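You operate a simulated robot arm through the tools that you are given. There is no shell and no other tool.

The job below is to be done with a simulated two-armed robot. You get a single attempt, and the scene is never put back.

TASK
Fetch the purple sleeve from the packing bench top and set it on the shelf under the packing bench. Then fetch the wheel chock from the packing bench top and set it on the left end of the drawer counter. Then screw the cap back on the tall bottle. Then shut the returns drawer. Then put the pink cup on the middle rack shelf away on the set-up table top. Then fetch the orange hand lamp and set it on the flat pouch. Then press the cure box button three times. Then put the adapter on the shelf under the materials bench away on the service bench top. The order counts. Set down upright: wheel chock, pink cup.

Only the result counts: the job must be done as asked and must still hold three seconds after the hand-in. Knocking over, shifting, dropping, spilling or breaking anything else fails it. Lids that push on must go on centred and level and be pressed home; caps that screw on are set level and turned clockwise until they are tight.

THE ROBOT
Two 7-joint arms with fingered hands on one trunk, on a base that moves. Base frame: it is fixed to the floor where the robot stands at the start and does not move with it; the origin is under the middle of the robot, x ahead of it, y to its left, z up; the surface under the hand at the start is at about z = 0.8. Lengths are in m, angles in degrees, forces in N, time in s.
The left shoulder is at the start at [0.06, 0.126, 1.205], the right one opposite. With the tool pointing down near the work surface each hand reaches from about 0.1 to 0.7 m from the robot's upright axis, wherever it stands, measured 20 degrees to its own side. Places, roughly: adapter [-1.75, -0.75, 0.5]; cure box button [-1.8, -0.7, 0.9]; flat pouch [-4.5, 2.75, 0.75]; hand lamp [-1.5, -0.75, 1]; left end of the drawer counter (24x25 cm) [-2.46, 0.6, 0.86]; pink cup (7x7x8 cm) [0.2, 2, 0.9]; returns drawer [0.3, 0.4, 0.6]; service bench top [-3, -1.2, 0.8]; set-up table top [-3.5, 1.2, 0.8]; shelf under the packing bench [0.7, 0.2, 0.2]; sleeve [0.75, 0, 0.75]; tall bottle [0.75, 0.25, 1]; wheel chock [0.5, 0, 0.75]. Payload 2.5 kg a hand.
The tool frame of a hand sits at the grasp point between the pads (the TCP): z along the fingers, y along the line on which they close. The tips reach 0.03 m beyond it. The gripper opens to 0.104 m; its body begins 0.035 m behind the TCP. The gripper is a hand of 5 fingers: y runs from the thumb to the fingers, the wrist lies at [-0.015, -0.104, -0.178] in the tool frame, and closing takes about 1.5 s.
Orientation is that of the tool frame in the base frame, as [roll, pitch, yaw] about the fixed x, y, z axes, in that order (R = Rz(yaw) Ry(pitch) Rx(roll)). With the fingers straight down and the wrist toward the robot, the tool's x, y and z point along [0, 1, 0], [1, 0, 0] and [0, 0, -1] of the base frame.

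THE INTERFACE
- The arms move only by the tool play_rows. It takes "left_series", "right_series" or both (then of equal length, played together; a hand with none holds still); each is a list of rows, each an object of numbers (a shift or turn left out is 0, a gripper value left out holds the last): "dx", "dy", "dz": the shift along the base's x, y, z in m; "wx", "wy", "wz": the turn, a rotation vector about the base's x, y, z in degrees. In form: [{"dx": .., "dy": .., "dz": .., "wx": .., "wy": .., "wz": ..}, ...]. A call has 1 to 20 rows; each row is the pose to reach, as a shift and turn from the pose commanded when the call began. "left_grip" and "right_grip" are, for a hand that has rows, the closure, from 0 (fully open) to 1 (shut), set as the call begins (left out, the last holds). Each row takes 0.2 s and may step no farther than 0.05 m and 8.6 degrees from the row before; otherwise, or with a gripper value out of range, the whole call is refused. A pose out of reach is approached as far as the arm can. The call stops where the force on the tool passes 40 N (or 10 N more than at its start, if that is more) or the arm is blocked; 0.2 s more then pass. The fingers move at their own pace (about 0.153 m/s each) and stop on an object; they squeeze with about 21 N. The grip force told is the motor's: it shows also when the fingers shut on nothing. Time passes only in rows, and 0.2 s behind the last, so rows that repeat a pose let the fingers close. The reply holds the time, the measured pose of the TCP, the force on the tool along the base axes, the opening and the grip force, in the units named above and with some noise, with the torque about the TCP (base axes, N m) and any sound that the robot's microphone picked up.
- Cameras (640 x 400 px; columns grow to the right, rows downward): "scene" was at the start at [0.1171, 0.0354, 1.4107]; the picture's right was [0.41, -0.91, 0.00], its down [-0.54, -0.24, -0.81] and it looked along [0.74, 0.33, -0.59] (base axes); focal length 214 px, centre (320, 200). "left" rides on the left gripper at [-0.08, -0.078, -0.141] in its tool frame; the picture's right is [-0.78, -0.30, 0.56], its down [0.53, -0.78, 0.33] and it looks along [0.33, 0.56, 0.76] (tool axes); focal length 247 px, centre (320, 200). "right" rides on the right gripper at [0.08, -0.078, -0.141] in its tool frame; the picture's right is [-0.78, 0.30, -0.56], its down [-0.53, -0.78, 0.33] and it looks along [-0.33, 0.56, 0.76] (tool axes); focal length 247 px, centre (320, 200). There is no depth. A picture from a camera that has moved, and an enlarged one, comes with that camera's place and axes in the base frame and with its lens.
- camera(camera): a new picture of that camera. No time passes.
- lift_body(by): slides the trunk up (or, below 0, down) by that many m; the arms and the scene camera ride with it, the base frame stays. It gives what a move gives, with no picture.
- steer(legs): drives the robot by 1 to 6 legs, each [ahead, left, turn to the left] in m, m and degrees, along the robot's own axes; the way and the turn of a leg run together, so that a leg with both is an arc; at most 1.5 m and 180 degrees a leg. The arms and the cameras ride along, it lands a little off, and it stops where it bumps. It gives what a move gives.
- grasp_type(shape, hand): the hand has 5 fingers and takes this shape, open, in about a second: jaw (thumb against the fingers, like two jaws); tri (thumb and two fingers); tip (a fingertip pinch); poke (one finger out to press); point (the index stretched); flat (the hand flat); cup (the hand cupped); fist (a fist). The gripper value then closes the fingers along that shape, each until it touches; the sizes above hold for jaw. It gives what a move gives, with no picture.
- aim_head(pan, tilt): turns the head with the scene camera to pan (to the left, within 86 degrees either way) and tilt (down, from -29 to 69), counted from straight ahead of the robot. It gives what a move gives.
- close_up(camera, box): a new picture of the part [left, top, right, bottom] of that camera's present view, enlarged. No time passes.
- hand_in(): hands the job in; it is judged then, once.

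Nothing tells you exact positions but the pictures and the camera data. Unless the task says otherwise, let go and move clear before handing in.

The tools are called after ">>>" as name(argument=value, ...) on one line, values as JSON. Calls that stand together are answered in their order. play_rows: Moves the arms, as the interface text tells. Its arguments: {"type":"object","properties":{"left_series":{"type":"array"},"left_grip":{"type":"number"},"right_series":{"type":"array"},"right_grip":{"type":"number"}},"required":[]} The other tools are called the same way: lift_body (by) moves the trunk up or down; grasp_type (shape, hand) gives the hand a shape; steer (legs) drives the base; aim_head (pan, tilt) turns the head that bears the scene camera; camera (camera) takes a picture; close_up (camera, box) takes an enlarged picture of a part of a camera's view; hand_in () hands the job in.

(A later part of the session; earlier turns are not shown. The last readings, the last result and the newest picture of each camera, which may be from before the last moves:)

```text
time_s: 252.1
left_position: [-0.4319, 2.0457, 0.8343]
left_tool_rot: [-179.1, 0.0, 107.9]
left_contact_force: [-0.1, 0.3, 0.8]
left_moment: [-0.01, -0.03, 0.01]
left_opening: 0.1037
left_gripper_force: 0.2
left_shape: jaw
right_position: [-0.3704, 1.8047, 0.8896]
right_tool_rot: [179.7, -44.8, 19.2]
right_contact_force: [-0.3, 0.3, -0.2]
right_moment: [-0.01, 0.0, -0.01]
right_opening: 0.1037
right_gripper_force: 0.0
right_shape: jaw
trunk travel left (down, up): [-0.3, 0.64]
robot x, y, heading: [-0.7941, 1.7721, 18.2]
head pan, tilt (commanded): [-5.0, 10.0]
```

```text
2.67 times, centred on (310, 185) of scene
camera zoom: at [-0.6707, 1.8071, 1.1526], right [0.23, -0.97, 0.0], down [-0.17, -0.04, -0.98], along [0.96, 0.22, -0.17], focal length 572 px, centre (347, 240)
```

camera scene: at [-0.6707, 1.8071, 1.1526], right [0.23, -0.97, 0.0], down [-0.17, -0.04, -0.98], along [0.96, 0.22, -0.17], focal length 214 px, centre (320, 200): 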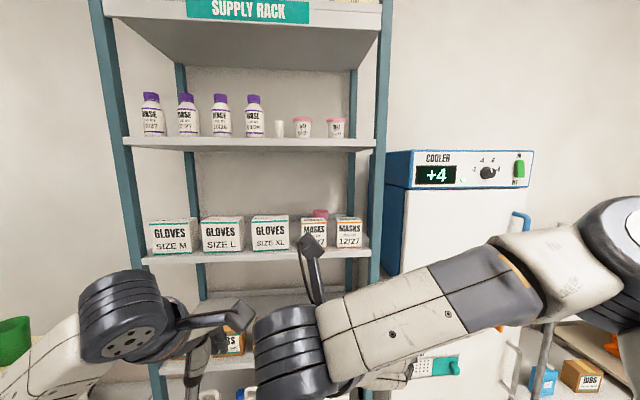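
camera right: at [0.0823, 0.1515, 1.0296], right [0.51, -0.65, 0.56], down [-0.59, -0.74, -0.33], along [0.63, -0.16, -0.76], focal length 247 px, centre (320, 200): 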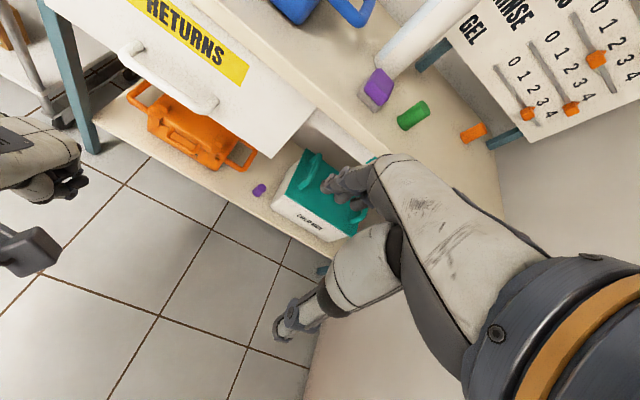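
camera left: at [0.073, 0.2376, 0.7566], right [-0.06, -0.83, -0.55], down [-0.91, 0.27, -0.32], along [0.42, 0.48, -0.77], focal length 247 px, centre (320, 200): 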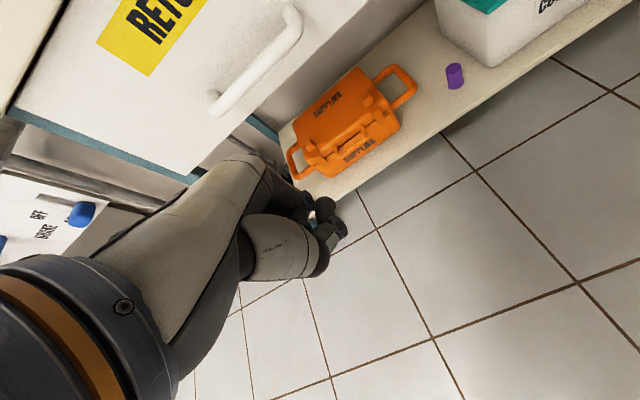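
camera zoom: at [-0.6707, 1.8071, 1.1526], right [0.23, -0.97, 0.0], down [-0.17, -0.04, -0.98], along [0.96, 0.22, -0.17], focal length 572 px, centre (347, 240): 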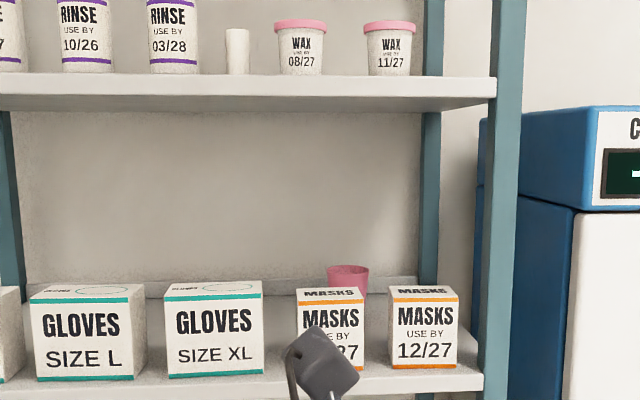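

Geometry is clear: box tops at 0.96 and back edges 0.653 m along the normal, cup at about 0.77, upper shelf lip at 1.184. I raise the trunk partly, pull the left hand back, and drive in with the right hand pitched 45°.

>>> lift_body(by=0.2)

>>> play_rows(left_series=[{"dx": -0.04, "dy": -0.013}, {"dx": -0.08, "dy": -0.025}, {"dx": -0.08, "dy": -0.025}], right_series=[{"dz": -0.02}, {"dz": -0.04}, {"dz": -0.065}])

>>> steer(legs=[[0.24, 0.0, 0]])

>>> aim_head(pan=-10, tilt=30)

>>> camera(camera="scene")

>>> camera(camera="right")

```text
time_s: 254.2
left_position: [-0.4329, 2.0453, 1.034]
left_tool_rot: [-179.0, 0.0, 108.0]
left_contact_force: [0.0, 0.4, 0.7]
left_moment: [0.02, 0.02, 0.01]
left_opening: 0.1038
left_gripper_force: 0.0
left_shape: jaw
right_position: [-0.3689, 1.8046, 1.0892]
right_tool_rot: [179.7, -44.7, 19.2]
right_contact_force: [-0.5, -0.1, -0.8]
right_moment: [-0.01, 0.01, 0.01]
right_opening: 0.1037
right_gripper_force: 0.0
right_shape: jaw
trunk travel left (down, up): [-0.5, 0.44]
robot x, y, heading: [-0.7981, 1.7747, 18.0]
head pan, tilt (commanded): [-5.0, 10.0]
```

```text
time_s: 255.0
left_position: [-0.5126, 2.0209, 1.0331]
left_tool_rot: [-179.1, 0.0, 107.9]
left_contact_force: [0.0, 0.3, -0.4]
left_moment: [0.01, 0.01, -0.02]
left_opening: 0.104
left_gripper_force: 0.1
left_shape: jaw
right_position: [-0.3704, 1.8045, 1.0246]
right_tool_rot: [179.6, -44.8, 19.3]
right_contact_force: [0.4, -0.5, 0.2]
right_moment: [-0.01, -0.02, 0.02]
right_opening: 0.1036
right_gripper_force: 0.0
right_shape: jaw
trunk travel left (down, up): [-0.5, 0.44]
robot x, y, heading: [-0.7966, 1.7754, 18.0]
head pan, tilt (commanded): [-5.0, 10.0]
```

```text
time_s: 256.8
left_position: [-0.2832, 2.0946, 1.0332]
left_tool_rot: [-179.1, 0.0, 107.9]
left_contact_force: [-0.5, 0.1, 0.5]
left_moment: [-0.05, -0.01, 0.01]
left_opening: 0.1038
left_gripper_force: 0.1
left_shape: jaw
right_position: [-0.1414, 1.8788, 1.0251]
right_tool_rot: [179.8, -44.7, 19.2]
right_contact_force: [0.6, -1.1, -0.2]
right_moment: [0.0, 0.01, 0.02]
right_opening: 0.1038
right_gripper_force: 0.1
right_shape: jaw
trunk travel left (down, up): [-0.5, 0.44]
robot x, y, heading: [-0.5652, 1.8504, 18.0]
head pan, tilt (commanded): [-5.0, 10.0]
```

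```text
time_s: 257.6
left_position: [-0.2821, 2.0949, 1.0326]
left_tool_rot: [-179.1, 0.0, 107.9]
left_contact_force: [0.4, 0.0, 0.4]
left_moment: [-0.02, -0.01, 0.01]
left_opening: 0.1035
left_gripper_force: 0.1
left_shape: jaw
right_position: [-0.1403, 1.8791, 1.0256]
right_tool_rot: [179.8, -44.6, 19.1]
right_contact_force: [0.1, -0.2, 0.0]
right_moment: [0.0, 0.0, 0.01]
right_opening: 0.1038
right_gripper_force: 0.1
right_shape: jaw
trunk travel left (down, up): [-0.5, 0.44]
robot x, y, heading: [-0.5706, 1.8484, 17.8]
head pan, tilt (commanded): [-10.0, 30.0]
```

```text
taken
camera scene: at [-0.4424, 1.873, 1.3203], right [0.14, -0.99, 0.0], down [-0.49, -0.07, -0.87], along [0.86, 0.12, -0.5], focal length 214 px, centre (320, 200)
```

scene: 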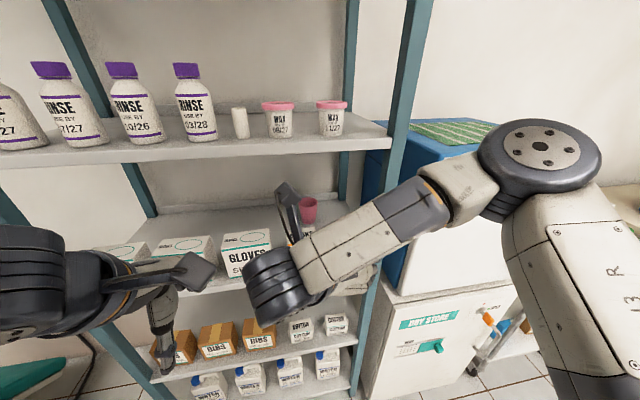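

```text
taken
camera right: at [-0.207, 1.9405, 1.1808], right [-0.8, -0.59, -0.15], down [-0.39, 0.68, -0.62], along [0.46, -0.43, -0.77], focal length 247 px, centre (320, 200)
```

right: 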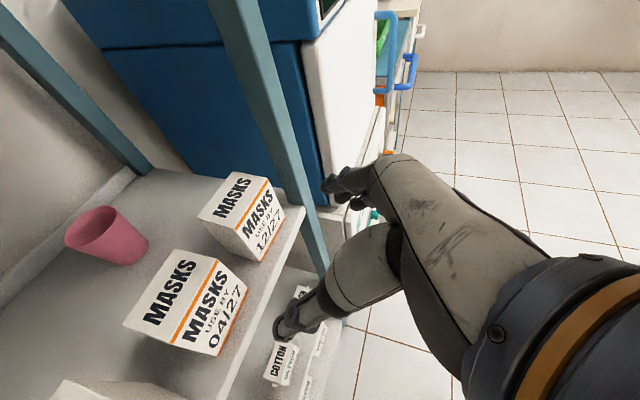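

>>> close_up(camera="right", box=[40, 160, 310, 370])

>>> close_up(camera="scene", box=[270, 170, 370, 250])

```text
1.90 times, centred on (175, 265) of right
camera zoom: at [-0.207, 1.9405, 1.1808], right [-0.8, -0.59, -0.15], down [-0.39, 0.68, -0.62], along [0.46, -0.43, -0.77], focal length 470 px, centre (596, 76)
```

zoom: 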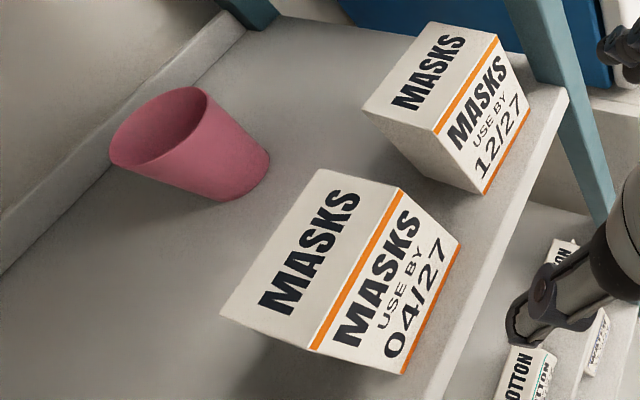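

```text
5.00 times, centred on (320, 210) of scene
camera zoom: at [-0.4424, 1.873, 1.3203], right [0.14, -0.99, 0.0], down [-0.49, -0.07, -0.87], along [0.86, 0.12, -0.5], focal length 1072 px, centre (320, 150)
```

zoom: 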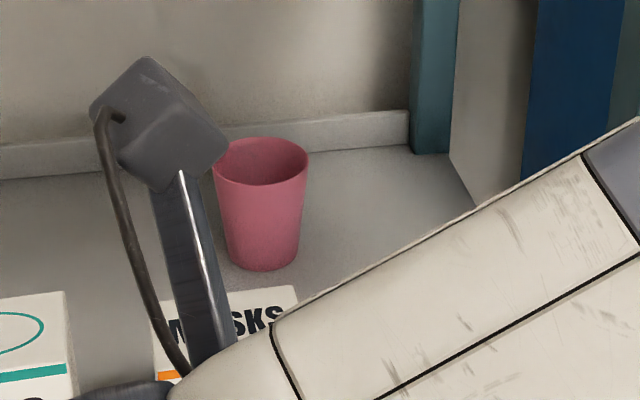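

The right hand's camera bracket would foul the upper shelf, so I'll use the left hand instead: enter with a 45° pitch over the boxes, then straighten to grip front and back of the cup. First I back off, restore the right hand and raise it out of the way.

>>> steer(legs=[[-0.2, 0.0, 0]])

>>> play_rows(right_series=[{"wx": -2.5, "wy": 7.6, "dz": 0.02}, {"wx": -5, "wy": 15.2, "dz": 0.04}, {"wx": -7.5, "wy": 22.8, "dz": 0.06}, {"wx": -10, "wy": 30.4, "dz": 0.08}, {"wx": -12.5, "wy": 38, "dz": 0.1}, {"wx": -14.05, "wy": 42.5, "dz": 0.12}])

>>> play_rows(right_series=[{"wz": 8, "dz": 0.02}, {"wz": 16, "dz": 0.04}, {"wz": 24, "dz": 0.06}, {"wz": 32, "dz": 0.08}, {"wz": 40, "dz": 0.1}, {"wz": 48, "dz": 0.12}, {"wz": 56, "dz": 0.14}, {"wz": 64, "dz": 0.16}, {"wz": 72, "dz": 0.18}, {"wz": 80, "dz": 0.2}, {"wz": 88, "dz": 0.22}, {"wz": 88, "dz": 0.26}])

>>> camera(camera="scene")

```text
time_s: 259.2
left_position: [-0.4729, 2.0334, 1.0316]
left_tool_rot: [-179.2, -0.1, 108.0]
left_contact_force: [0.9, -0.6, -0.7]
left_moment: [-0.01, -0.01, 0.02]
left_opening: 0.1039
left_gripper_force: 0.0
left_shape: jaw
right_position: [-0.33, 1.8175, 1.0256]
right_tool_rot: [179.9, -44.6, 19.0]
right_contact_force: [0.6, -0.5, -0.1]
right_moment: [0.01, 0.0, 0.01]
right_opening: 0.1038
right_gripper_force: 0.0
right_shape: jaw
trunk travel left (down, up): [-0.5, 0.44]
robot x, y, heading: [-0.7551, 1.7868, 18.0]
head pan, tilt (commanded): [-10.0, 30.0]
```

```text
time_s: 260.6
left_position: [-0.4728, 2.034, 1.0342]
left_tool_rot: [-179.1, 0.1, 107.9]
left_contact_force: [-0.4, -0.4, 0.1]
left_moment: [-0.01, -0.02, -0.03]
left_opening: 0.1037
left_gripper_force: 0.2
left_shape: jaw
right_position: [-0.3309, 1.8186, 1.1461]
right_tool_rot: [-179.5, 0.1, 19.0]
right_contact_force: [0.9, -0.4, 0.8]
right_moment: [-0.02, -0.02, -0.01]
right_opening: 0.1037
right_gripper_force: 0.0
right_shape: jaw
trunk travel left (down, up): [-0.5, 0.44]
robot x, y, heading: [-0.7578, 1.7859, 17.9]
head pan, tilt (commanded): [-10.0, 30.0]
```

```text
time_s: 263.2
left_position: [-0.4729, 2.0327, 1.0332]
left_tool_rot: [-179.1, 0.0, 107.8]
left_contact_force: [-0.5, -0.1, 0.7]
left_moment: [0.02, 0.03, -0.01]
left_opening: 0.1038
left_gripper_force: 0.2
left_shape: jaw
right_position: [-0.3365, 1.8169, 1.3911]
right_tool_rot: [-179.7, 0.0, 107.1]
right_contact_force: [0.0, 0.0, 0.5]
right_moment: [0.03, 0.02, 0.0]
right_opening: 0.1037
right_gripper_force: 0.1
right_shape: jaw
right hand out of reach, approached as far as the arm can: row 12
trunk travel left (down, up): [-0.5, 0.44]
robot x, y, heading: [-0.7555, 1.7855, 18.2]
head pan, tilt (commanded): [-10.0, 30.0]
```

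```text
taken
camera scene: at [-0.6316, 1.8109, 1.3202], right [0.14, -0.99, 0.0], down [-0.5, -0.07, -0.87], along [0.86, 0.12, -0.5], focal length 214 px, centre (320, 200)
```

scene: 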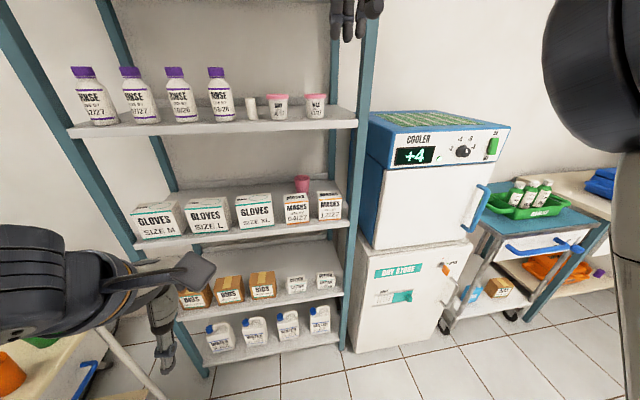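

>>> play_rows(right_series=[{"dx": -0.01, "dy": -0.045}, {"dx": -0.02, "dy": -0.09}, {"dx": -0.03, "dy": -0.13}, {"dx": -0.03, "dy": -0.165}])

>>> steer(legs=[[0.24, -0.15, 0]])

>>> camera(camera="scene")

```text
time_s: 264.2
left_position: [-0.4717, 2.0323, 1.0337]
left_tool_rot: [-179.1, 0.1, 107.9]
left_contact_force: [0.3, 0.3, 0.5]
left_moment: [0.01, -0.02, -0.01]
left_opening: 0.1035
left_gripper_force: 0.1
left_shape: jaw
right_position: [-0.3632, 1.6546, 1.3867]
right_tool_rot: [-178.7, 0.3, 107.0]
right_contact_force: [-0.2, -0.3, -0.2]
right_moment: [-0.01, 0.0, 0.0]
right_opening: 0.1036
right_gripper_force: 0.1
right_shape: jaw
trunk travel left (down, up): [-0.5, 0.44]
robot x, y, heading: [-0.7557, 1.787, 17.9]
head pan, tilt (commanded): [-10.0, 30.0]
```

```text
time_s: 266.2
left_position: [-0.1991, 1.9652, 1.0329]
left_tool_rot: [-179.1, 0.1, 108.0]
left_contact_force: [0.2, -0.3, -0.1]
left_moment: [0.01, -0.05, -0.03]
left_opening: 0.1038
left_gripper_force: 0.0
left_shape: jaw
right_position: [-0.0888, 1.5877, 1.3859]
right_tool_rot: [-178.8, 0.2, 107.0]
right_contact_force: [0.0, 0.1, 0.0]
right_moment: [-0.03, 0.02, -0.03]
right_opening: 0.1037
right_gripper_force: 0.1
right_shape: jaw
trunk travel left (down, up): [-0.5, 0.44]
robot x, y, heading: [-0.4869, 1.7188, 17.8]
head pan, tilt (commanded): [-10.0, 30.0]
```

```text
taken
camera scene: at [-0.3583, 1.7435, 1.3202], right [0.14, -0.99, 0.0], down [-0.5, -0.07, -0.87], along [0.86, 0.12, -0.5], focal length 214 px, centre (320, 200)
```

scene: 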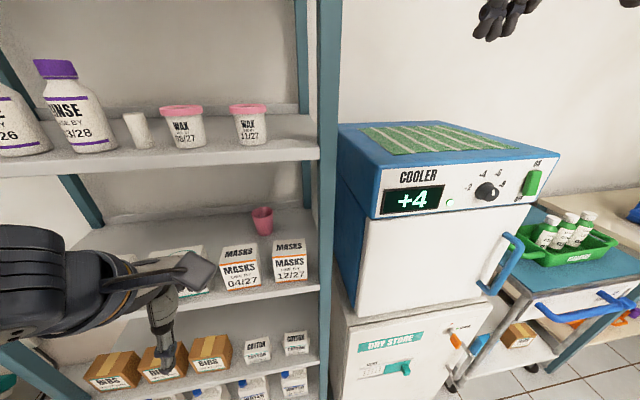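

>>> close_up(camera="scene", box=[200, 180, 330, 300])

```text
3.33 times, centred on (265, 240) of scene
camera zoom: at [-0.3583, 1.7435, 1.3202], right [0.14, -0.99, 0.0], down [-0.5, -0.07, -0.87], along [0.86, 0.12, -0.5], focal length 715 px, centre (503, 67)
```

zoom: 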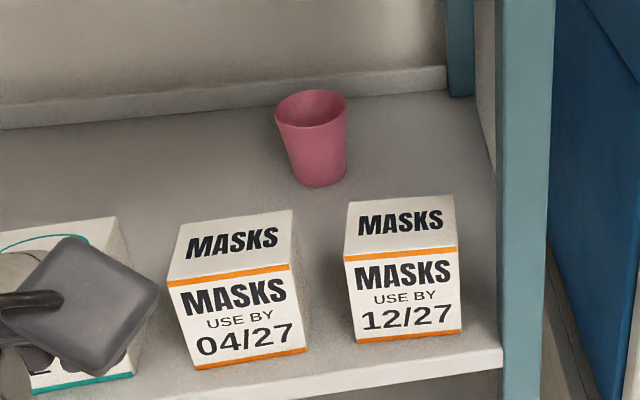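

>>> play_rows(left_series=[{"dx": 0.023, "dy": -0.021, "dz": 0.004}, {"dx": 0.046, "dy": -0.043, "dz": 0.008}, {"dx": 0.068, "dy": -0.064, "dz": 0.012}, {"dx": 0.068, "dy": -0.064, "dz": 0.012}])

>>> play_rows(left_series=[{"wx": 2.5, "wy": -7.6}, {"wx": 5, "wy": -15.2}, {"wx": 7.5, "wy": -22.8}, {"wx": 10, "wy": -30.4}, {"wx": 12.5, "wy": -38}, {"wx": 14.05, "wy": -42.75}])

>>> camera(camera="scene")

>>> camera(camera="left")

```text
time_s: 267.2
left_position: [-0.1316, 1.9023, 1.0454]
left_tool_rot: [-179.2, -0.1, 108.0]
left_contact_force: [-0.4, 0.4, 0.8]
left_moment: [0.0, -0.01, 0.01]
left_opening: 0.1036
left_gripper_force: 0.0
left_shape: jaw
right_position: [-0.0885, 1.5886, 1.3862]
right_tool_rot: [-178.7, 0.1, 107.1]
right_contact_force: [-0.3, 0.8, 0.2]
right_moment: [-0.05, 0.01, 0.02]
right_opening: 0.1039
right_gripper_force: 0.0
right_shape: jaw
trunk travel left (down, up): [-0.5, 0.44]
robot x, y, heading: [-0.4835, 1.7171, 18.0]
head pan, tilt (commanded): [-10.0, 30.0]
```

```text
time_s: 268.6
left_position: [-0.1011, 1.8878, 1.0442]
left_tool_rot: [135.8, -0.2, 108.1]
left_contact_force: [0.8, 0.3, 0.4]
left_moment: [0.0, 0.01, 0.0]
left_opening: 0.1037
left_gripper_force: 0.1
left_shape: jaw
left hand out of reach, approached as far as the arm can: row 4, 5, 6
right_position: [-0.0888, 1.587, 1.3864]
right_tool_rot: [-178.7, 0.3, 107.1]
right_contact_force: [-0.5, 0.8, 0.1]
right_moment: [0.0, -0.01, 0.03]
right_opening: 0.1038
right_gripper_force: 0.1
right_shape: jaw
trunk travel left (down, up): [-0.5, 0.44]
robot x, y, heading: [-0.4857, 1.7188, 17.9]
head pan, tilt (commanded): [-10.0, 30.0]
```

```text
taken
camera scene: at [-0.3587, 1.7436, 1.3203], right [0.14, -0.99, 0.0], down [-0.5, -0.07, -0.87], along [0.86, 0.12, -0.5], focal length 214 px, centre (320, 200)
```

scene: 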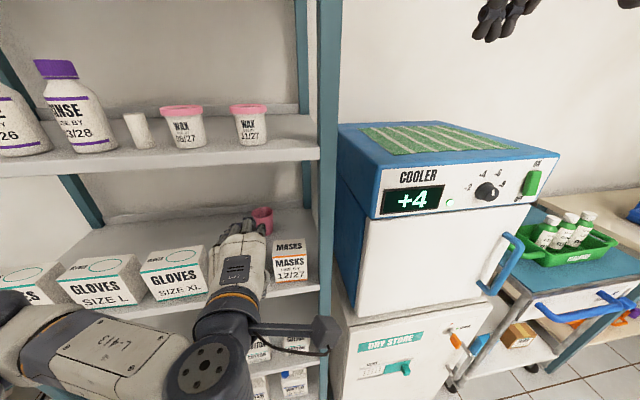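

```text
taken
camera left: at [-0.2223, 1.7645, 1.0923], right [0.41, -0.68, -0.61], down [-0.47, 0.41, -0.78], along [0.78, 0.61, -0.16], focal length 247 px, centre (320, 200)
```

left: 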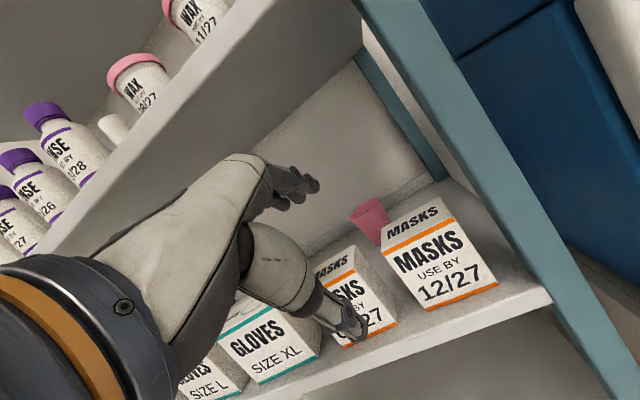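

The left hand is pitched 45° in front of the boxes. I move in over them in stages, watching clearances.

>>> play_rows(left_series=[{"dx": 0.02, "dy": 0.02, "dz": 0.004}, {"dx": 0.058, "dy": 0.034, "dz": 0.004}, {"dx": 0.096, "dy": 0.047, "dz": 0.004}, {"dx": 0.107, "dy": 0.0583, "dz": 0.004}, {"dx": 0.107, "dy": 0.0583, "dz": 0.004}])

>>> camera(camera="left")

>>> camera(camera="scene")

```text
time_s: 269.8
left_position: [0.007, 1.9466, 1.0508]
left_tool_rot: [135.9, -0.2, 108.1]
left_contact_force: [-0.3, -0.2, 0.4]
left_moment: [0.0, -0.01, 0.01]
left_opening: 0.1037
left_gripper_force: 0.1
left_shape: jaw
right_position: [-0.0895, 1.5869, 1.3864]
right_tool_rot: [-178.6, 0.3, 107.1]
right_contact_force: [-0.5, -0.2, 0.8]
right_moment: [0.01, -0.01, 0.01]
right_opening: 0.1036
right_gripper_force: 0.0
right_shape: jaw
trunk travel left (down, up): [-0.5, 0.44]
robot x, y, heading: [-0.479, 1.7178, 18.0]
head pan, tilt (commanded): [-10.0, 30.0]
```

```text
taken
camera left: at [-0.1152, 1.8231, 1.0972], right [0.41, -0.68, -0.61], down [-0.48, 0.41, -0.78], along [0.78, 0.61, -0.16], focal length 247 px, centre (320, 200)
```

left: 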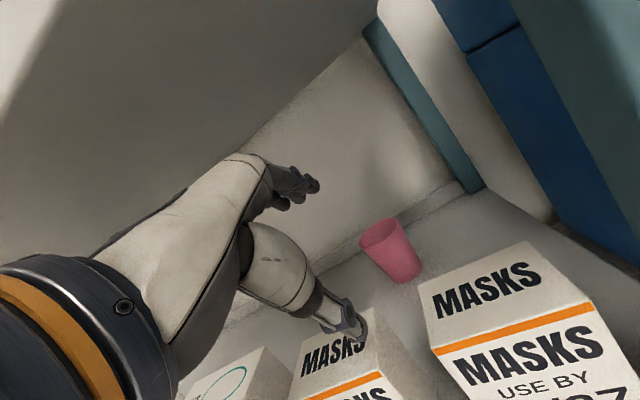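

```text
taken
camera scene: at [-0.3588, 1.7436, 1.3202], right [0.14, -0.99, 0.0], down [-0.5, -0.07, -0.87], along [0.86, 0.12, -0.5], focal length 214 px, centre (320, 200)
```

scene: 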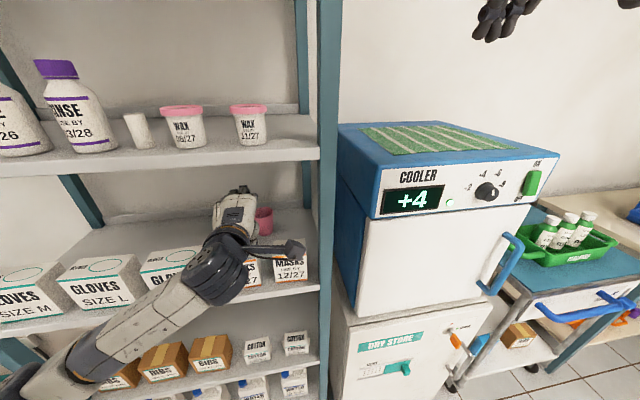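

>>> play_rows(left_series=[{"dx": 0.038, "dy": 0.0125}, {"dx": 0.0808, "dy": 0.0265}, {"dx": 0.1188, "dy": 0.039, "dz": -0.008}, {"dx": 0.1473, "dy": 0.0484, "dz": -0.018}, {"dx": 0.1473, "dy": 0.0484, "dz": -0.018}])

>>> camera(camera="left")

>>> camera(camera="scene")

>>> close_up(camera="scene", box=[180, 150, 330, 300])

```text
time_s: 271.0
left_position: [0.1545, 1.9952, 1.033]
left_tool_rot: [135.8, -0.1, 108.0]
left_contact_force: [0.0, 0.3, -0.5]
left_moment: [-0.01, -0.01, 0.01]
left_opening: 0.1037
left_gripper_force: 0.0
left_shape: jaw
right_position: [-0.0899, 1.5866, 1.3867]
right_tool_rot: [-178.7, 0.3, 107.1]
right_contact_force: [0.4, -0.7, 0.8]
right_moment: [-0.02, -0.02, 0.02]
right_opening: 0.1038
right_gripper_force: 0.1
right_shape: jaw
trunk travel left (down, up): [-0.5, 0.44]
robot x, y, heading: [-0.4859, 1.7164, 17.7]
head pan, tilt (commanded): [-10.0, 30.0]
```

```text
taken
camera left: at [0.0331, 1.8716, 1.0797], right [0.41, -0.68, -0.61], down [-0.48, 0.41, -0.78], along [0.78, 0.61, -0.16], focal length 247 px, centre (320, 200)
```

left: 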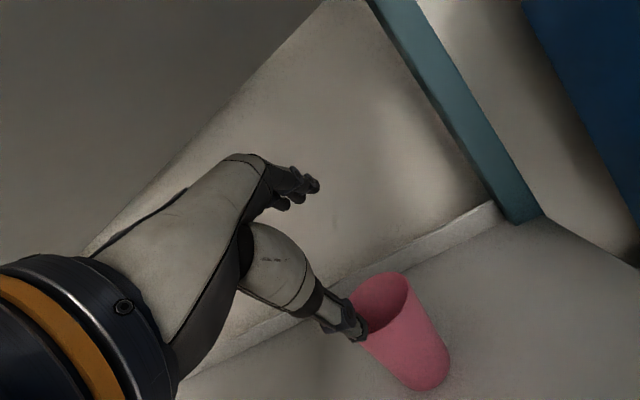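

```text
taken
camera scene: at [-0.3589, 1.7436, 1.3203], right [0.14, -0.99, 0.0], down [-0.49, -0.07, -0.87], along [0.86, 0.12, -0.5], focal length 214 px, centre (320, 200)
```

scene: 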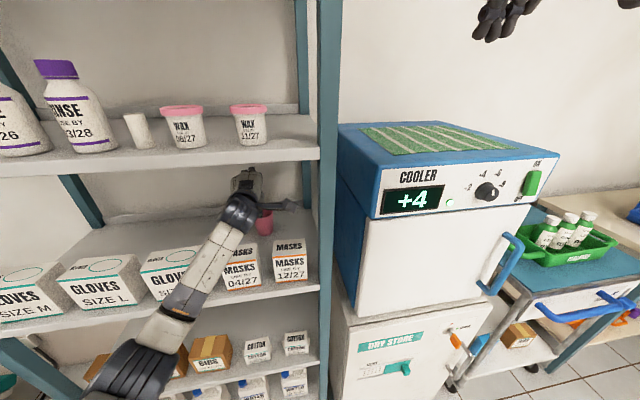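

```text
2.67 times, centred on (255, 225) of scene
camera zoom: at [-0.3589, 1.7436, 1.3203], right [0.14, -0.99, 0.0], down [-0.49, -0.07, -0.87], along [0.86, 0.12, -0.5], focal length 572 px, centre (493, 133)
```

zoom: 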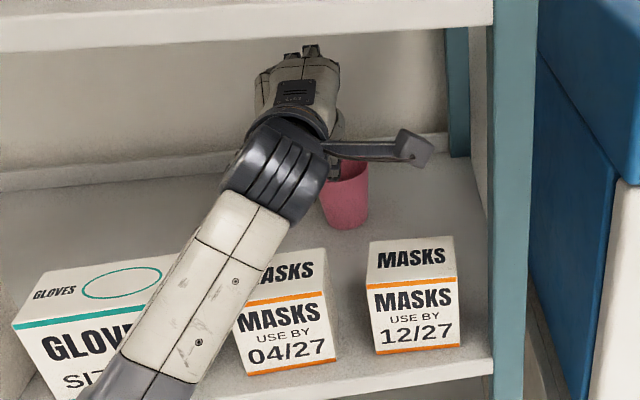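

>>> play_rows(left_series=[{"dx": 0.0048, "dy": 0.0016, "dz": -0.02, "wx": -2.5, "wy": 7.6}, {"dx": 0.0095, "dy": 0.0031, "dz": -0.045, "wx": -5, "wy": 15.2}, {"dx": 0.0095, "dy": 0.0031, "dz": -0.045, "wx": -5, "wy": 15.2}])

>>> camera(camera="left")

>>> close_up(camera="scene", box=[180, 150, 330, 300])

```text
time_s: 271.8
left_position: [0.1639, 1.998, 0.986]
left_tool_rot: [152.0, -0.1, 108.1]
left_contact_force: [0.3, 0.9, 0.4]
left_moment: [-0.01, -0.02, 0.01]
left_opening: 0.1037
left_gripper_force: 0.1
left_shape: jaw
right_position: [-0.0883, 1.5863, 1.3867]
right_tool_rot: [-178.7, 0.3, 107.1]
right_contact_force: [0.3, -0.3, -0.4]
right_moment: [0.01, -0.03, -0.02]
right_opening: 0.1036
right_gripper_force: 0.1
right_shape: jaw
trunk travel left (down, up): [-0.5, 0.44]
robot x, y, heading: [-0.4879, 1.7177, 18.1]
head pan, tilt (commanded): [-10.0, 30.0]
```

```text
taken
camera left: at [0.06, 1.8802, 1.0751], right [0.24, -0.74, -0.63], down [-0.67, 0.35, -0.66], along [0.7, 0.58, -0.41], focal length 247 px, centre (320, 200)
```

left: 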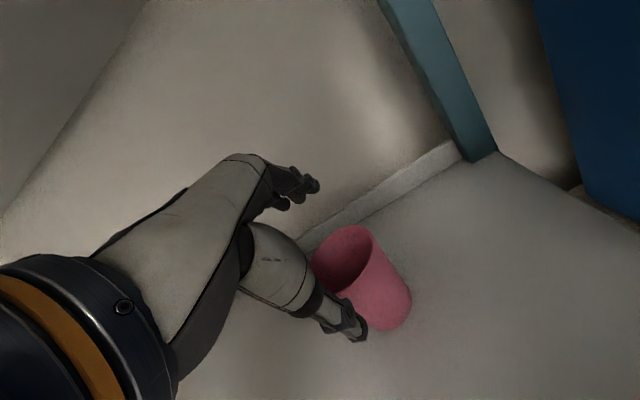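

```text
2.67 times, centred on (255, 225) of scene
camera zoom: at [-0.3588, 1.7436, 1.3203], right [0.14, -0.99, 0.0], down [-0.49, -0.07, -0.87], along [0.86, 0.12, -0.5], focal length 572 px, centre (493, 133)
```

zoom: 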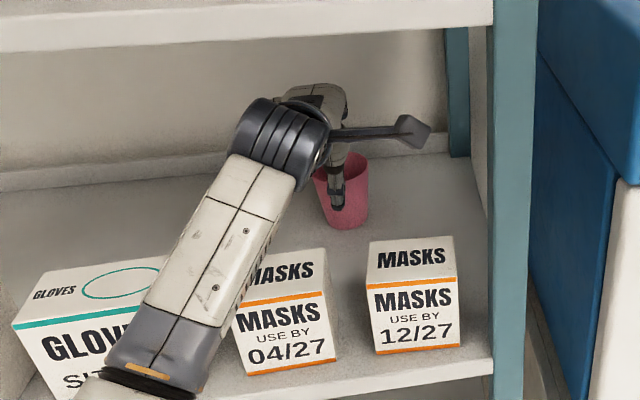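

>>> close_up(camera="left", box=[240, 180, 440, 350])

```text
2.35 times, centred on (340, 265) of left
camera zoom: at [0.06, 1.8802, 1.0751], right [0.24, -0.74, -0.63], down [-0.67, 0.35, -0.66], along [0.7, 0.58, -0.41], focal length 581 px, centre (273, 47)
```

zoom: 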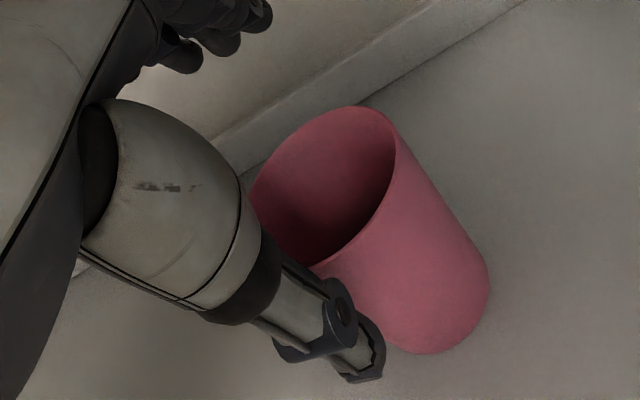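

The cup is at 0.787 along the normal, laterally on line with the hand. I finish straightening and lowering around it.

>>> play_rows(left_series=[{"dx": 0.003, "dy": 0.001, "dz": -0.014, "wx": -1.25, "wy": 3.8}, {"dx": 0.005, "dy": 0.0016, "dz": -0.028, "wx": -2.5, "wy": 7.6}, {"dx": 0.008, "dy": 0.0025, "dz": -0.042, "wx": -3.75, "wy": 11.4}, {"dx": 0.01, "dy": 0.0033, "dz": -0.056, "wx": -5, "wy": 15.2}, {"dx": 0.01, "dy": 0.0033, "dz": -0.056, "wx": -5, "wy": 15.2}])

>>> camera(camera="left")

>>> close_up(camera="scene", box=[180, 150, 330, 300])

```text
time_s: 273.0
left_position: [0.1728, 2.0022, 0.9305]
left_tool_rot: [167.9, 0.0, 107.9]
left_contact_force: [0.4, 0.3, 0.1]
left_moment: [-0.01, 0.02, 0.02]
left_opening: 0.1038
left_gripper_force: 0.1
left_shape: jaw
right_position: [-0.0888, 1.5862, 1.3869]
right_tool_rot: [-178.8, 0.2, 107.1]
right_contact_force: [-0.4, -0.2, -0.5]
right_moment: [0.01, 0.01, 0.02]
right_opening: 0.1039
right_gripper_force: 0.1
right_shape: jaw
trunk travel left (down, up): [-0.5, 0.44]
robot x, y, heading: [-0.4818, 1.7217, 18.0]
head pan, tilt (commanded): [-10.0, 30.0]
```

```text
taken
camera left: at [0.0977, 1.8931, 1.0525], right [0.07, -0.79, -0.61], down [-0.82, 0.3, -0.49], along [0.57, 0.53, -0.63], focal length 247 px, centre (320, 200)
```

left: 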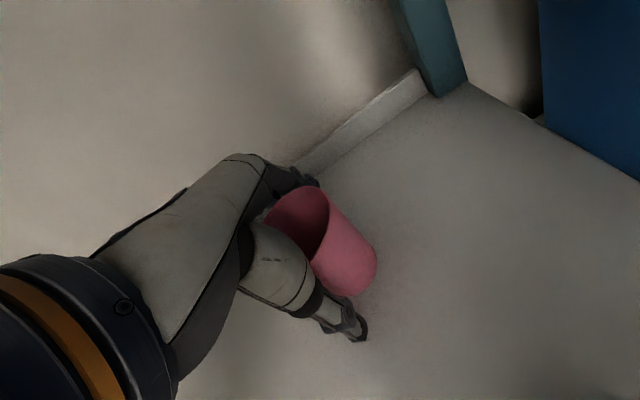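

```text
2.67 times, centred on (255, 225) of scene
camera zoom: at [-0.3588, 1.7437, 1.3202], right [0.14, -0.99, 0.0], down [-0.5, -0.07, -0.87], along [0.86, 0.12, -0.5], focal length 572 px, centre (493, 133)
```

zoom: 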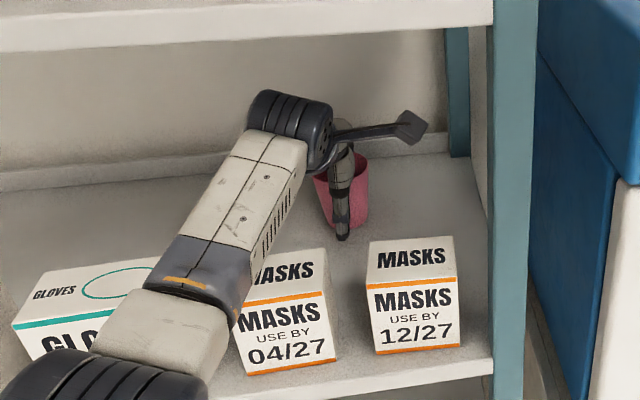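

>>> play_rows(left_series=[{"dz": 0}, {"dz": 0}, {"dz": 0}, {"dz": 0}, {"dz": 0}, {"dz": 0}, {"dz": 0}, {"dz": 0}], left_grip=1.0)

>>> camera(camera="left")

>>> close_up(camera="scene", box=[180, 150, 330, 300])

```text
time_s: 274.8
left_position: [0.1736, 2.0011, 0.9311]
left_tool_rot: [167.8, 0.0, 108.0]
left_contact_force: [0.4, -0.3, 3.1]
left_moment: [-0.09, 0.11, 0.03]
left_opening: 0.0486
left_gripper_force: 21.3
left_shape: jaw
right_position: [-0.0904, 1.5862, 1.3876]
right_tool_rot: [-178.7, 0.2, 107.1]
right_contact_force: [-0.6, -0.6, -0.1]
right_moment: [0.0, 0.0, 0.0]
right_opening: 0.1038
right_gripper_force: 0.1
right_shape: jaw
trunk travel left (down, up): [-0.5, 0.44]
robot x, y, heading: [-0.4879, 1.7181, 18.1]
head pan, tilt (commanded): [-10.0, 30.0]
```

```text
taken
camera left: at [0.0974, 1.8929, 1.053], right [0.08, -0.79, -0.61], down [-0.82, 0.3, -0.49], along [0.57, 0.54, -0.63], focal length 247 px, centre (320, 200)
```

left: 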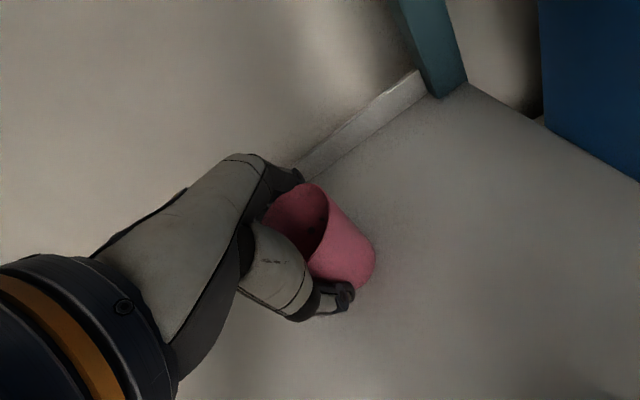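

```text
2.67 times, centred on (255, 225) of scene
camera zoom: at [-0.3592, 1.7434, 1.3203], right [0.14, -0.99, 0.0], down [-0.49, -0.07, -0.87], along [0.86, 0.12, -0.5], focal length 572 px, centre (493, 133)
```

zoom: 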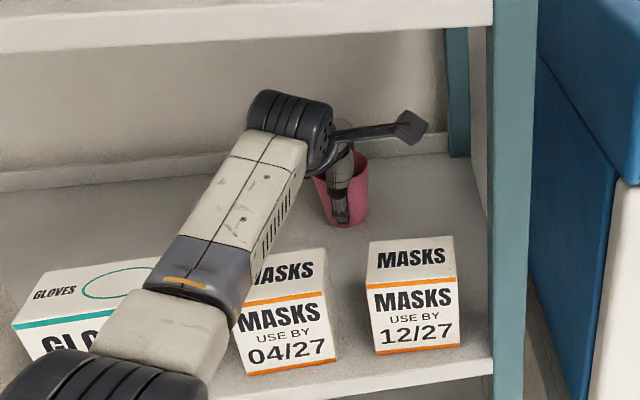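

Gripped. I lift and pitch the hand back to 45° so everything stays under the upper shelf.

>>> play_rows(left_series=[{"dz": 0.015}, {"dx": -0.003, "dy": -0.001, "dz": 0.035, "wx": 2.5, "wy": -7.6}, {"dx": -0.006, "dy": -0.002, "dz": 0.06, "wx": 5, "wy": -15.2}, {"dx": -0.01, "dy": -0.0033, "dz": 0.085, "wx": 7.5, "wy": -22.8}, {"dx": -0.014, "dy": -0.0046, "dz": 0.112, "wx": 10, "wy": -30.4}, {"dx": -0.014, "dy": -0.0046, "dz": 0.112, "wx": 10, "wy": -30.4}])

>>> camera(camera="left")

>>> close_up(camera="scene", box=[180, 150, 330, 300])

```text
time_s: 276.2
left_position: [0.157, 1.9965, 1.0426]
left_tool_rot: [135.8, -0.1, 108.0]
left_contact_force: [0.6, -1.1, -1.5]
left_moment: [-0.01, 0.0, -0.01]
left_opening: 0.0485
left_gripper_force: 20.9
left_shape: jaw
right_position: [-0.0884, 1.5864, 1.3853]
right_tool_rot: [-178.6, 0.2, 107.1]
right_contact_force: [1.1, -0.3, 0.7]
right_moment: [0.01, 0.0, -0.01]
right_opening: 0.1037
right_gripper_force: 0.0
right_shape: jaw
trunk travel left (down, up): [-0.5, 0.44]
robot x, y, heading: [-0.4847, 1.7155, 17.7]
head pan, tilt (commanded): [-10.0, 30.0]
```

```text
taken
camera left: at [0.037, 1.8731, 1.0892], right [0.41, -0.68, -0.61], down [-0.48, 0.41, -0.78], along [0.78, 0.61, -0.16], focal length 247 px, centre (320, 200)
```

left: 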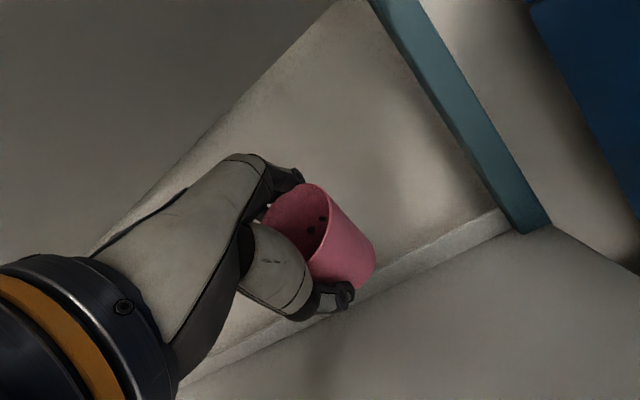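

```text
2.67 times, centred on (255, 225) of scene
camera zoom: at [-0.3587, 1.7437, 1.3202], right [0.14, -0.99, 0.0], down [-0.5, -0.07, -0.87], along [0.86, 0.12, -0.5], focal length 572 px, centre (493, 133)
```

zoom: 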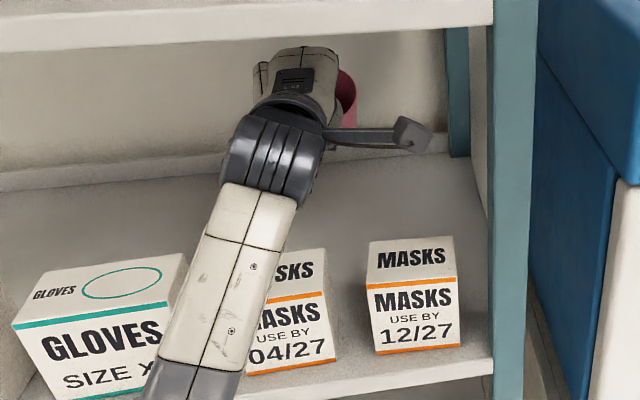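

>>> play_rows(left_series=[{"dx": -0.038, "dy": -0.0125, "dz": 0.002}, {"dx": -0.076, "dy": -0.025, "dz": 0.002}, {"dx": -0.114, "dy": -0.0375, "dz": 0.002}, {"dx": -0.152, "dy": -0.05, "dz": 0.002}, {"dx": -0.19, "dy": -0.0625, "dz": 0.002}, {"dx": -0.214, "dy": -0.0703, "dz": 0.002}])

>>> steer(legs=[[-0.35, 0, 0]])

>>> camera(camera="scene")

>>> camera(camera="left")

```text
time_s: 277.6
left_position: [-0.0533, 1.938, 1.0614]
left_tool_rot: [133.1, -1.8, 109.4]
left_contact_force: [-0.6, 0.3, 0.1]
left_moment: [0.03, -0.02, 0.01]
left_opening: 0.0481
left_gripper_force: 21.3
left_shape: jaw
right_position: [-0.0884, 1.587, 1.3865]
right_tool_rot: [-178.7, 0.2, 107.1]
right_contact_force: [-0.7, 0.1, 0.6]
right_moment: [-0.03, 0.01, 0.0]
right_opening: 0.1038
right_gripper_force: 0.1
right_shape: jaw
trunk travel left (down, up): [-0.5, 0.44]
robot x, y, heading: [-0.4828, 1.7218, 17.9]
head pan, tilt (commanded): [-10.0, 30.0]
```

```text
time_s: 279.9
left_position: [-0.388, 1.8284, 1.0521]
left_tool_rot: [134.1, -2.3, 109.0]
left_contact_force: [-0.4, 0.1, 0.2]
left_moment: [0.02, -0.02, 0.01]
left_opening: 0.0485
left_gripper_force: 21.1
left_shape: jaw
right_position: [-0.4236, 1.4773, 1.3877]
right_tool_rot: [-178.7, 0.3, 107.0]
right_contact_force: [-1.1, 0.3, -0.1]
right_moment: [-0.02, -0.02, 0.06]
right_opening: 0.1037
right_gripper_force: 0.1
right_shape: jaw
trunk travel left (down, up): [-0.5, 0.44]
robot x, y, heading: [-0.8159, 1.6083, 17.9]
head pan, tilt (commanded): [-10.0, 30.0]
```

```text
taken
camera scene: at [-0.6934, 1.6347, 1.3203], right [0.14, -0.99, 0.0], down [-0.49, -0.07, -0.87], along [0.86, 0.12, -0.5], focal length 214 px, centre (320, 200)
```

scene: 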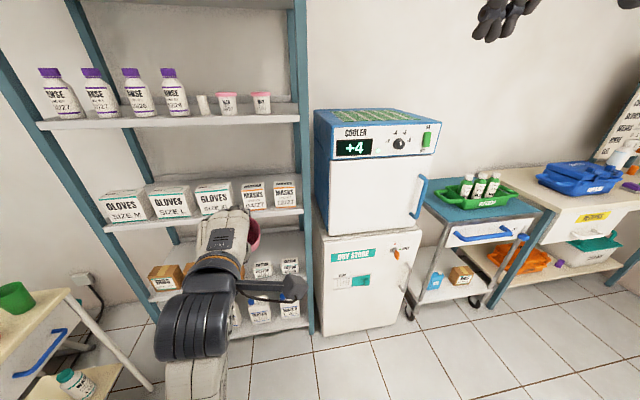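

```text
taken
camera left: at [-0.5083, 1.7003, 1.0924], right [0.43, -0.65, -0.63], down [-0.47, 0.44, -0.77], along [0.77, 0.63, -0.12], focal length 247 px, centre (320, 200)
```

left: 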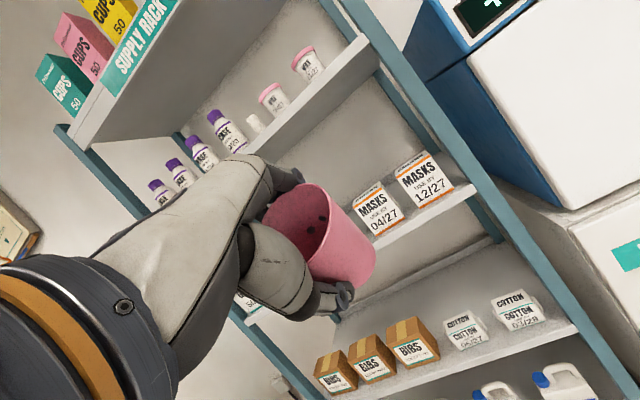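

The cup is out and the rack is undisturbed. I turn the cup upright again, tuck it in, and turn round to find the set-up table.

>>> play_rows(left_series=[{"wx": -2.5, "wy": 7.6}, {"wx": -5, "wy": 15.2}, {"wx": -7.5, "wy": 22.8}, {"wx": -10, "wy": 30.4}, {"wx": -10.5, "wy": 32}])

>>> lift_body(by=0.1)

>>> steer(legs=[[-0.2, -0.1, 0], [0, 0, 150]])

>>> aim_head(pan=0, tilt=15)

>>> camera(camera="scene")

>>> camera(camera="left")

```text
time_s: 281.1
left_position: [-0.3849, 1.8534, 1.0436]
left_tool_rot: [167.6, -5.5, 110.3]
left_contact_force: [-0.8, 0.3, -0.8]
left_moment: [0.03, -0.01, 0.03]
left_opening: 0.0482
left_gripper_force: 20.9
left_shape: jaw
left hand out of reach, approached as far as the arm can: row 5
right_position: [-0.4232, 1.4784, 1.3866]
right_tool_rot: [-178.6, 0.2, 106.9]
right_contact_force: [-0.6, -0.8, 0.0]
right_moment: [-0.01, -0.02, -0.02]
right_opening: 0.1035
right_gripper_force: 0.0
right_shape: jaw
trunk travel left (down, up): [-0.5, 0.44]
robot x, y, heading: [-0.8188, 1.6077, 18.0]
head pan, tilt (commanded): [-10.0, 30.0]
```

```text
time_s: 282.4
left_position: [-0.3853, 1.8554, 1.1456]
left_tool_rot: [167.5, -5.0, 110.7]
left_contact_force: [0.2, -0.4, 0.6]
left_moment: [0.0, 0.01, 0.0]
left_opening: 0.0478
left_gripper_force: 21.2
left_shape: jaw
right_position: [-0.4224, 1.4777, 1.4864]
right_tool_rot: [-178.6, 0.2, 107.0]
right_contact_force: [-0.3, -0.2, -0.2]
right_moment: [-0.01, -0.03, 0.0]
right_opening: 0.1037
right_gripper_force: 0.1
right_shape: jaw
trunk travel left (down, up): [-0.6, 0.34]
robot x, y, heading: [-0.8189, 1.6122, 17.7]
head pan, tilt (commanded): [-10.0, 30.0]
```

```text
time_s: 290.3
left_position: [-1.4742, 1.4629, 1.146]
left_tool_rot: [167.2, -5.1, -99.8]
left_contact_force: [0.1, -0.2, -0.5]
left_moment: [0.04, 0.01, -0.01]
left_opening: 0.0473
left_gripper_force: 21.1
left_shape: jaw
right_position: [-1.2492, 1.768, 1.4876]
right_tool_rot: [-178.6, 0.2, -103.6]
right_contact_force: [-0.1, -0.7, 0.8]
right_moment: [0.01, -0.03, 0.01]
right_opening: 0.1038
right_gripper_force: 0.0
right_shape: jaw
trunk travel left (down, up): [-0.6, 0.34]
robot x, y, heading: [-0.9826, 1.4543, 167.7]
head pan, tilt (commanded): [-10.0, 30.0]
```

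```text
time_s: 291.1
left_position: [-1.4747, 1.4611, 1.1466]
left_tool_rot: [167.3, -5.3, -99.6]
left_contact_force: [0.4, -0.1, 0.3]
left_moment: [-0.03, -0.01, 0.0]
left_opening: 0.0478
left_gripper_force: 21.3
left_shape: jaw
right_position: [-1.2493, 1.7682, 1.4869]
right_tool_rot: [-178.5, 0.1, -103.6]
right_contact_force: [0.4, 0.1, 0.6]
right_moment: [0.01, 0.01, -0.02]
right_opening: 0.1039
right_gripper_force: 0.0
right_shape: jaw
trunk travel left (down, up): [-0.6, 0.34]
robot x, y, heading: [-0.9744, 1.4537, 167.6]
head pan, tilt (commanded): [0.0, 15.0]
```

```text
taken
camera scene: at [-1.1094, 1.4827, 1.4444], right [0.22, 0.98, 0.0], down [0.25, -0.06, -0.97], along [-0.94, 0.21, -0.26], focal length 214 px, centre (320, 200)
```

scene: 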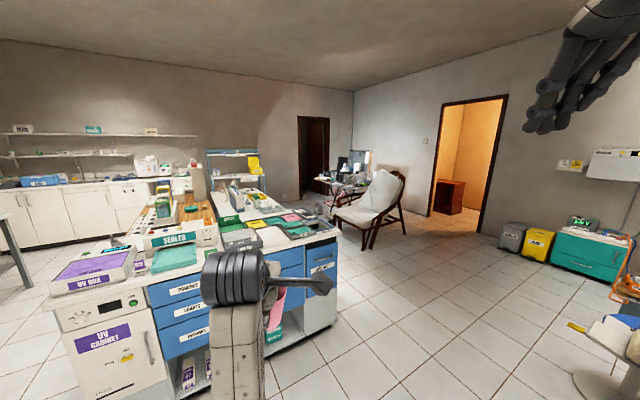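

```text
taken
camera left: at [-1.3546, 1.5326, 1.2594], right [0.28, 0.68, -0.68], down [0.58, -0.68, -0.45], along [-0.77, -0.26, -0.59], focal length 247 px, centre (320, 200)
```

left: 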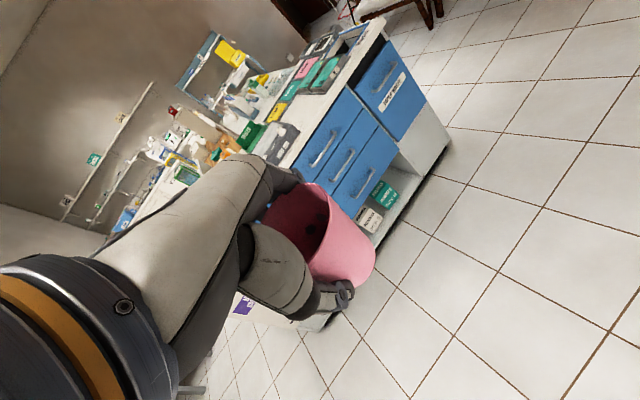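

>>> close_up(camera="scene", box=[100, 130, 340, 280])

>>> close_up(camera="scene", box=[180, 140, 420, 240])

```text
2.67 times, centred on (220, 205) of scene
camera zoom: at [-1.1094, 1.4827, 1.4444], right [0.22, 0.98, 0.0], down [0.25, -0.06, -0.97], along [-0.94, 0.21, -0.26], focal length 572 px, centre (587, 187)
```

zoom: 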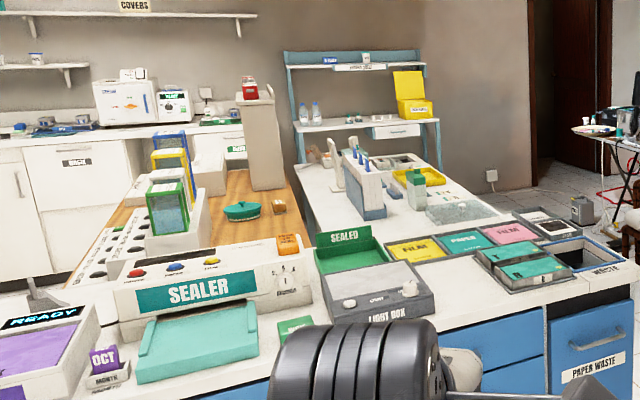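

```text
2.67 times, centred on (300, 190) of scene
camera zoom: at [-1.1094, 1.4827, 1.4444], right [0.22, 0.98, 0.0], down [0.25, -0.06, -0.97], along [-0.94, 0.21, -0.26], focal length 572 px, centre (373, 227)
```

zoom: 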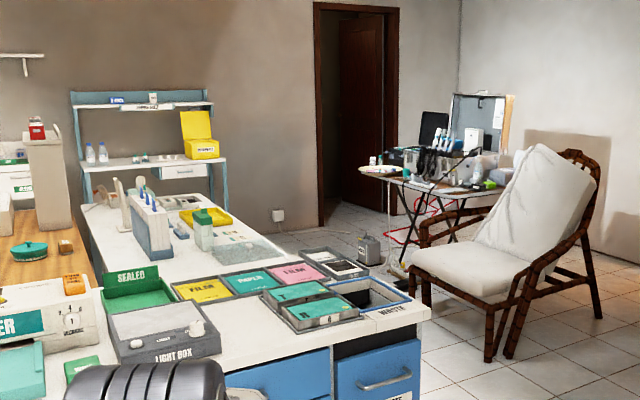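

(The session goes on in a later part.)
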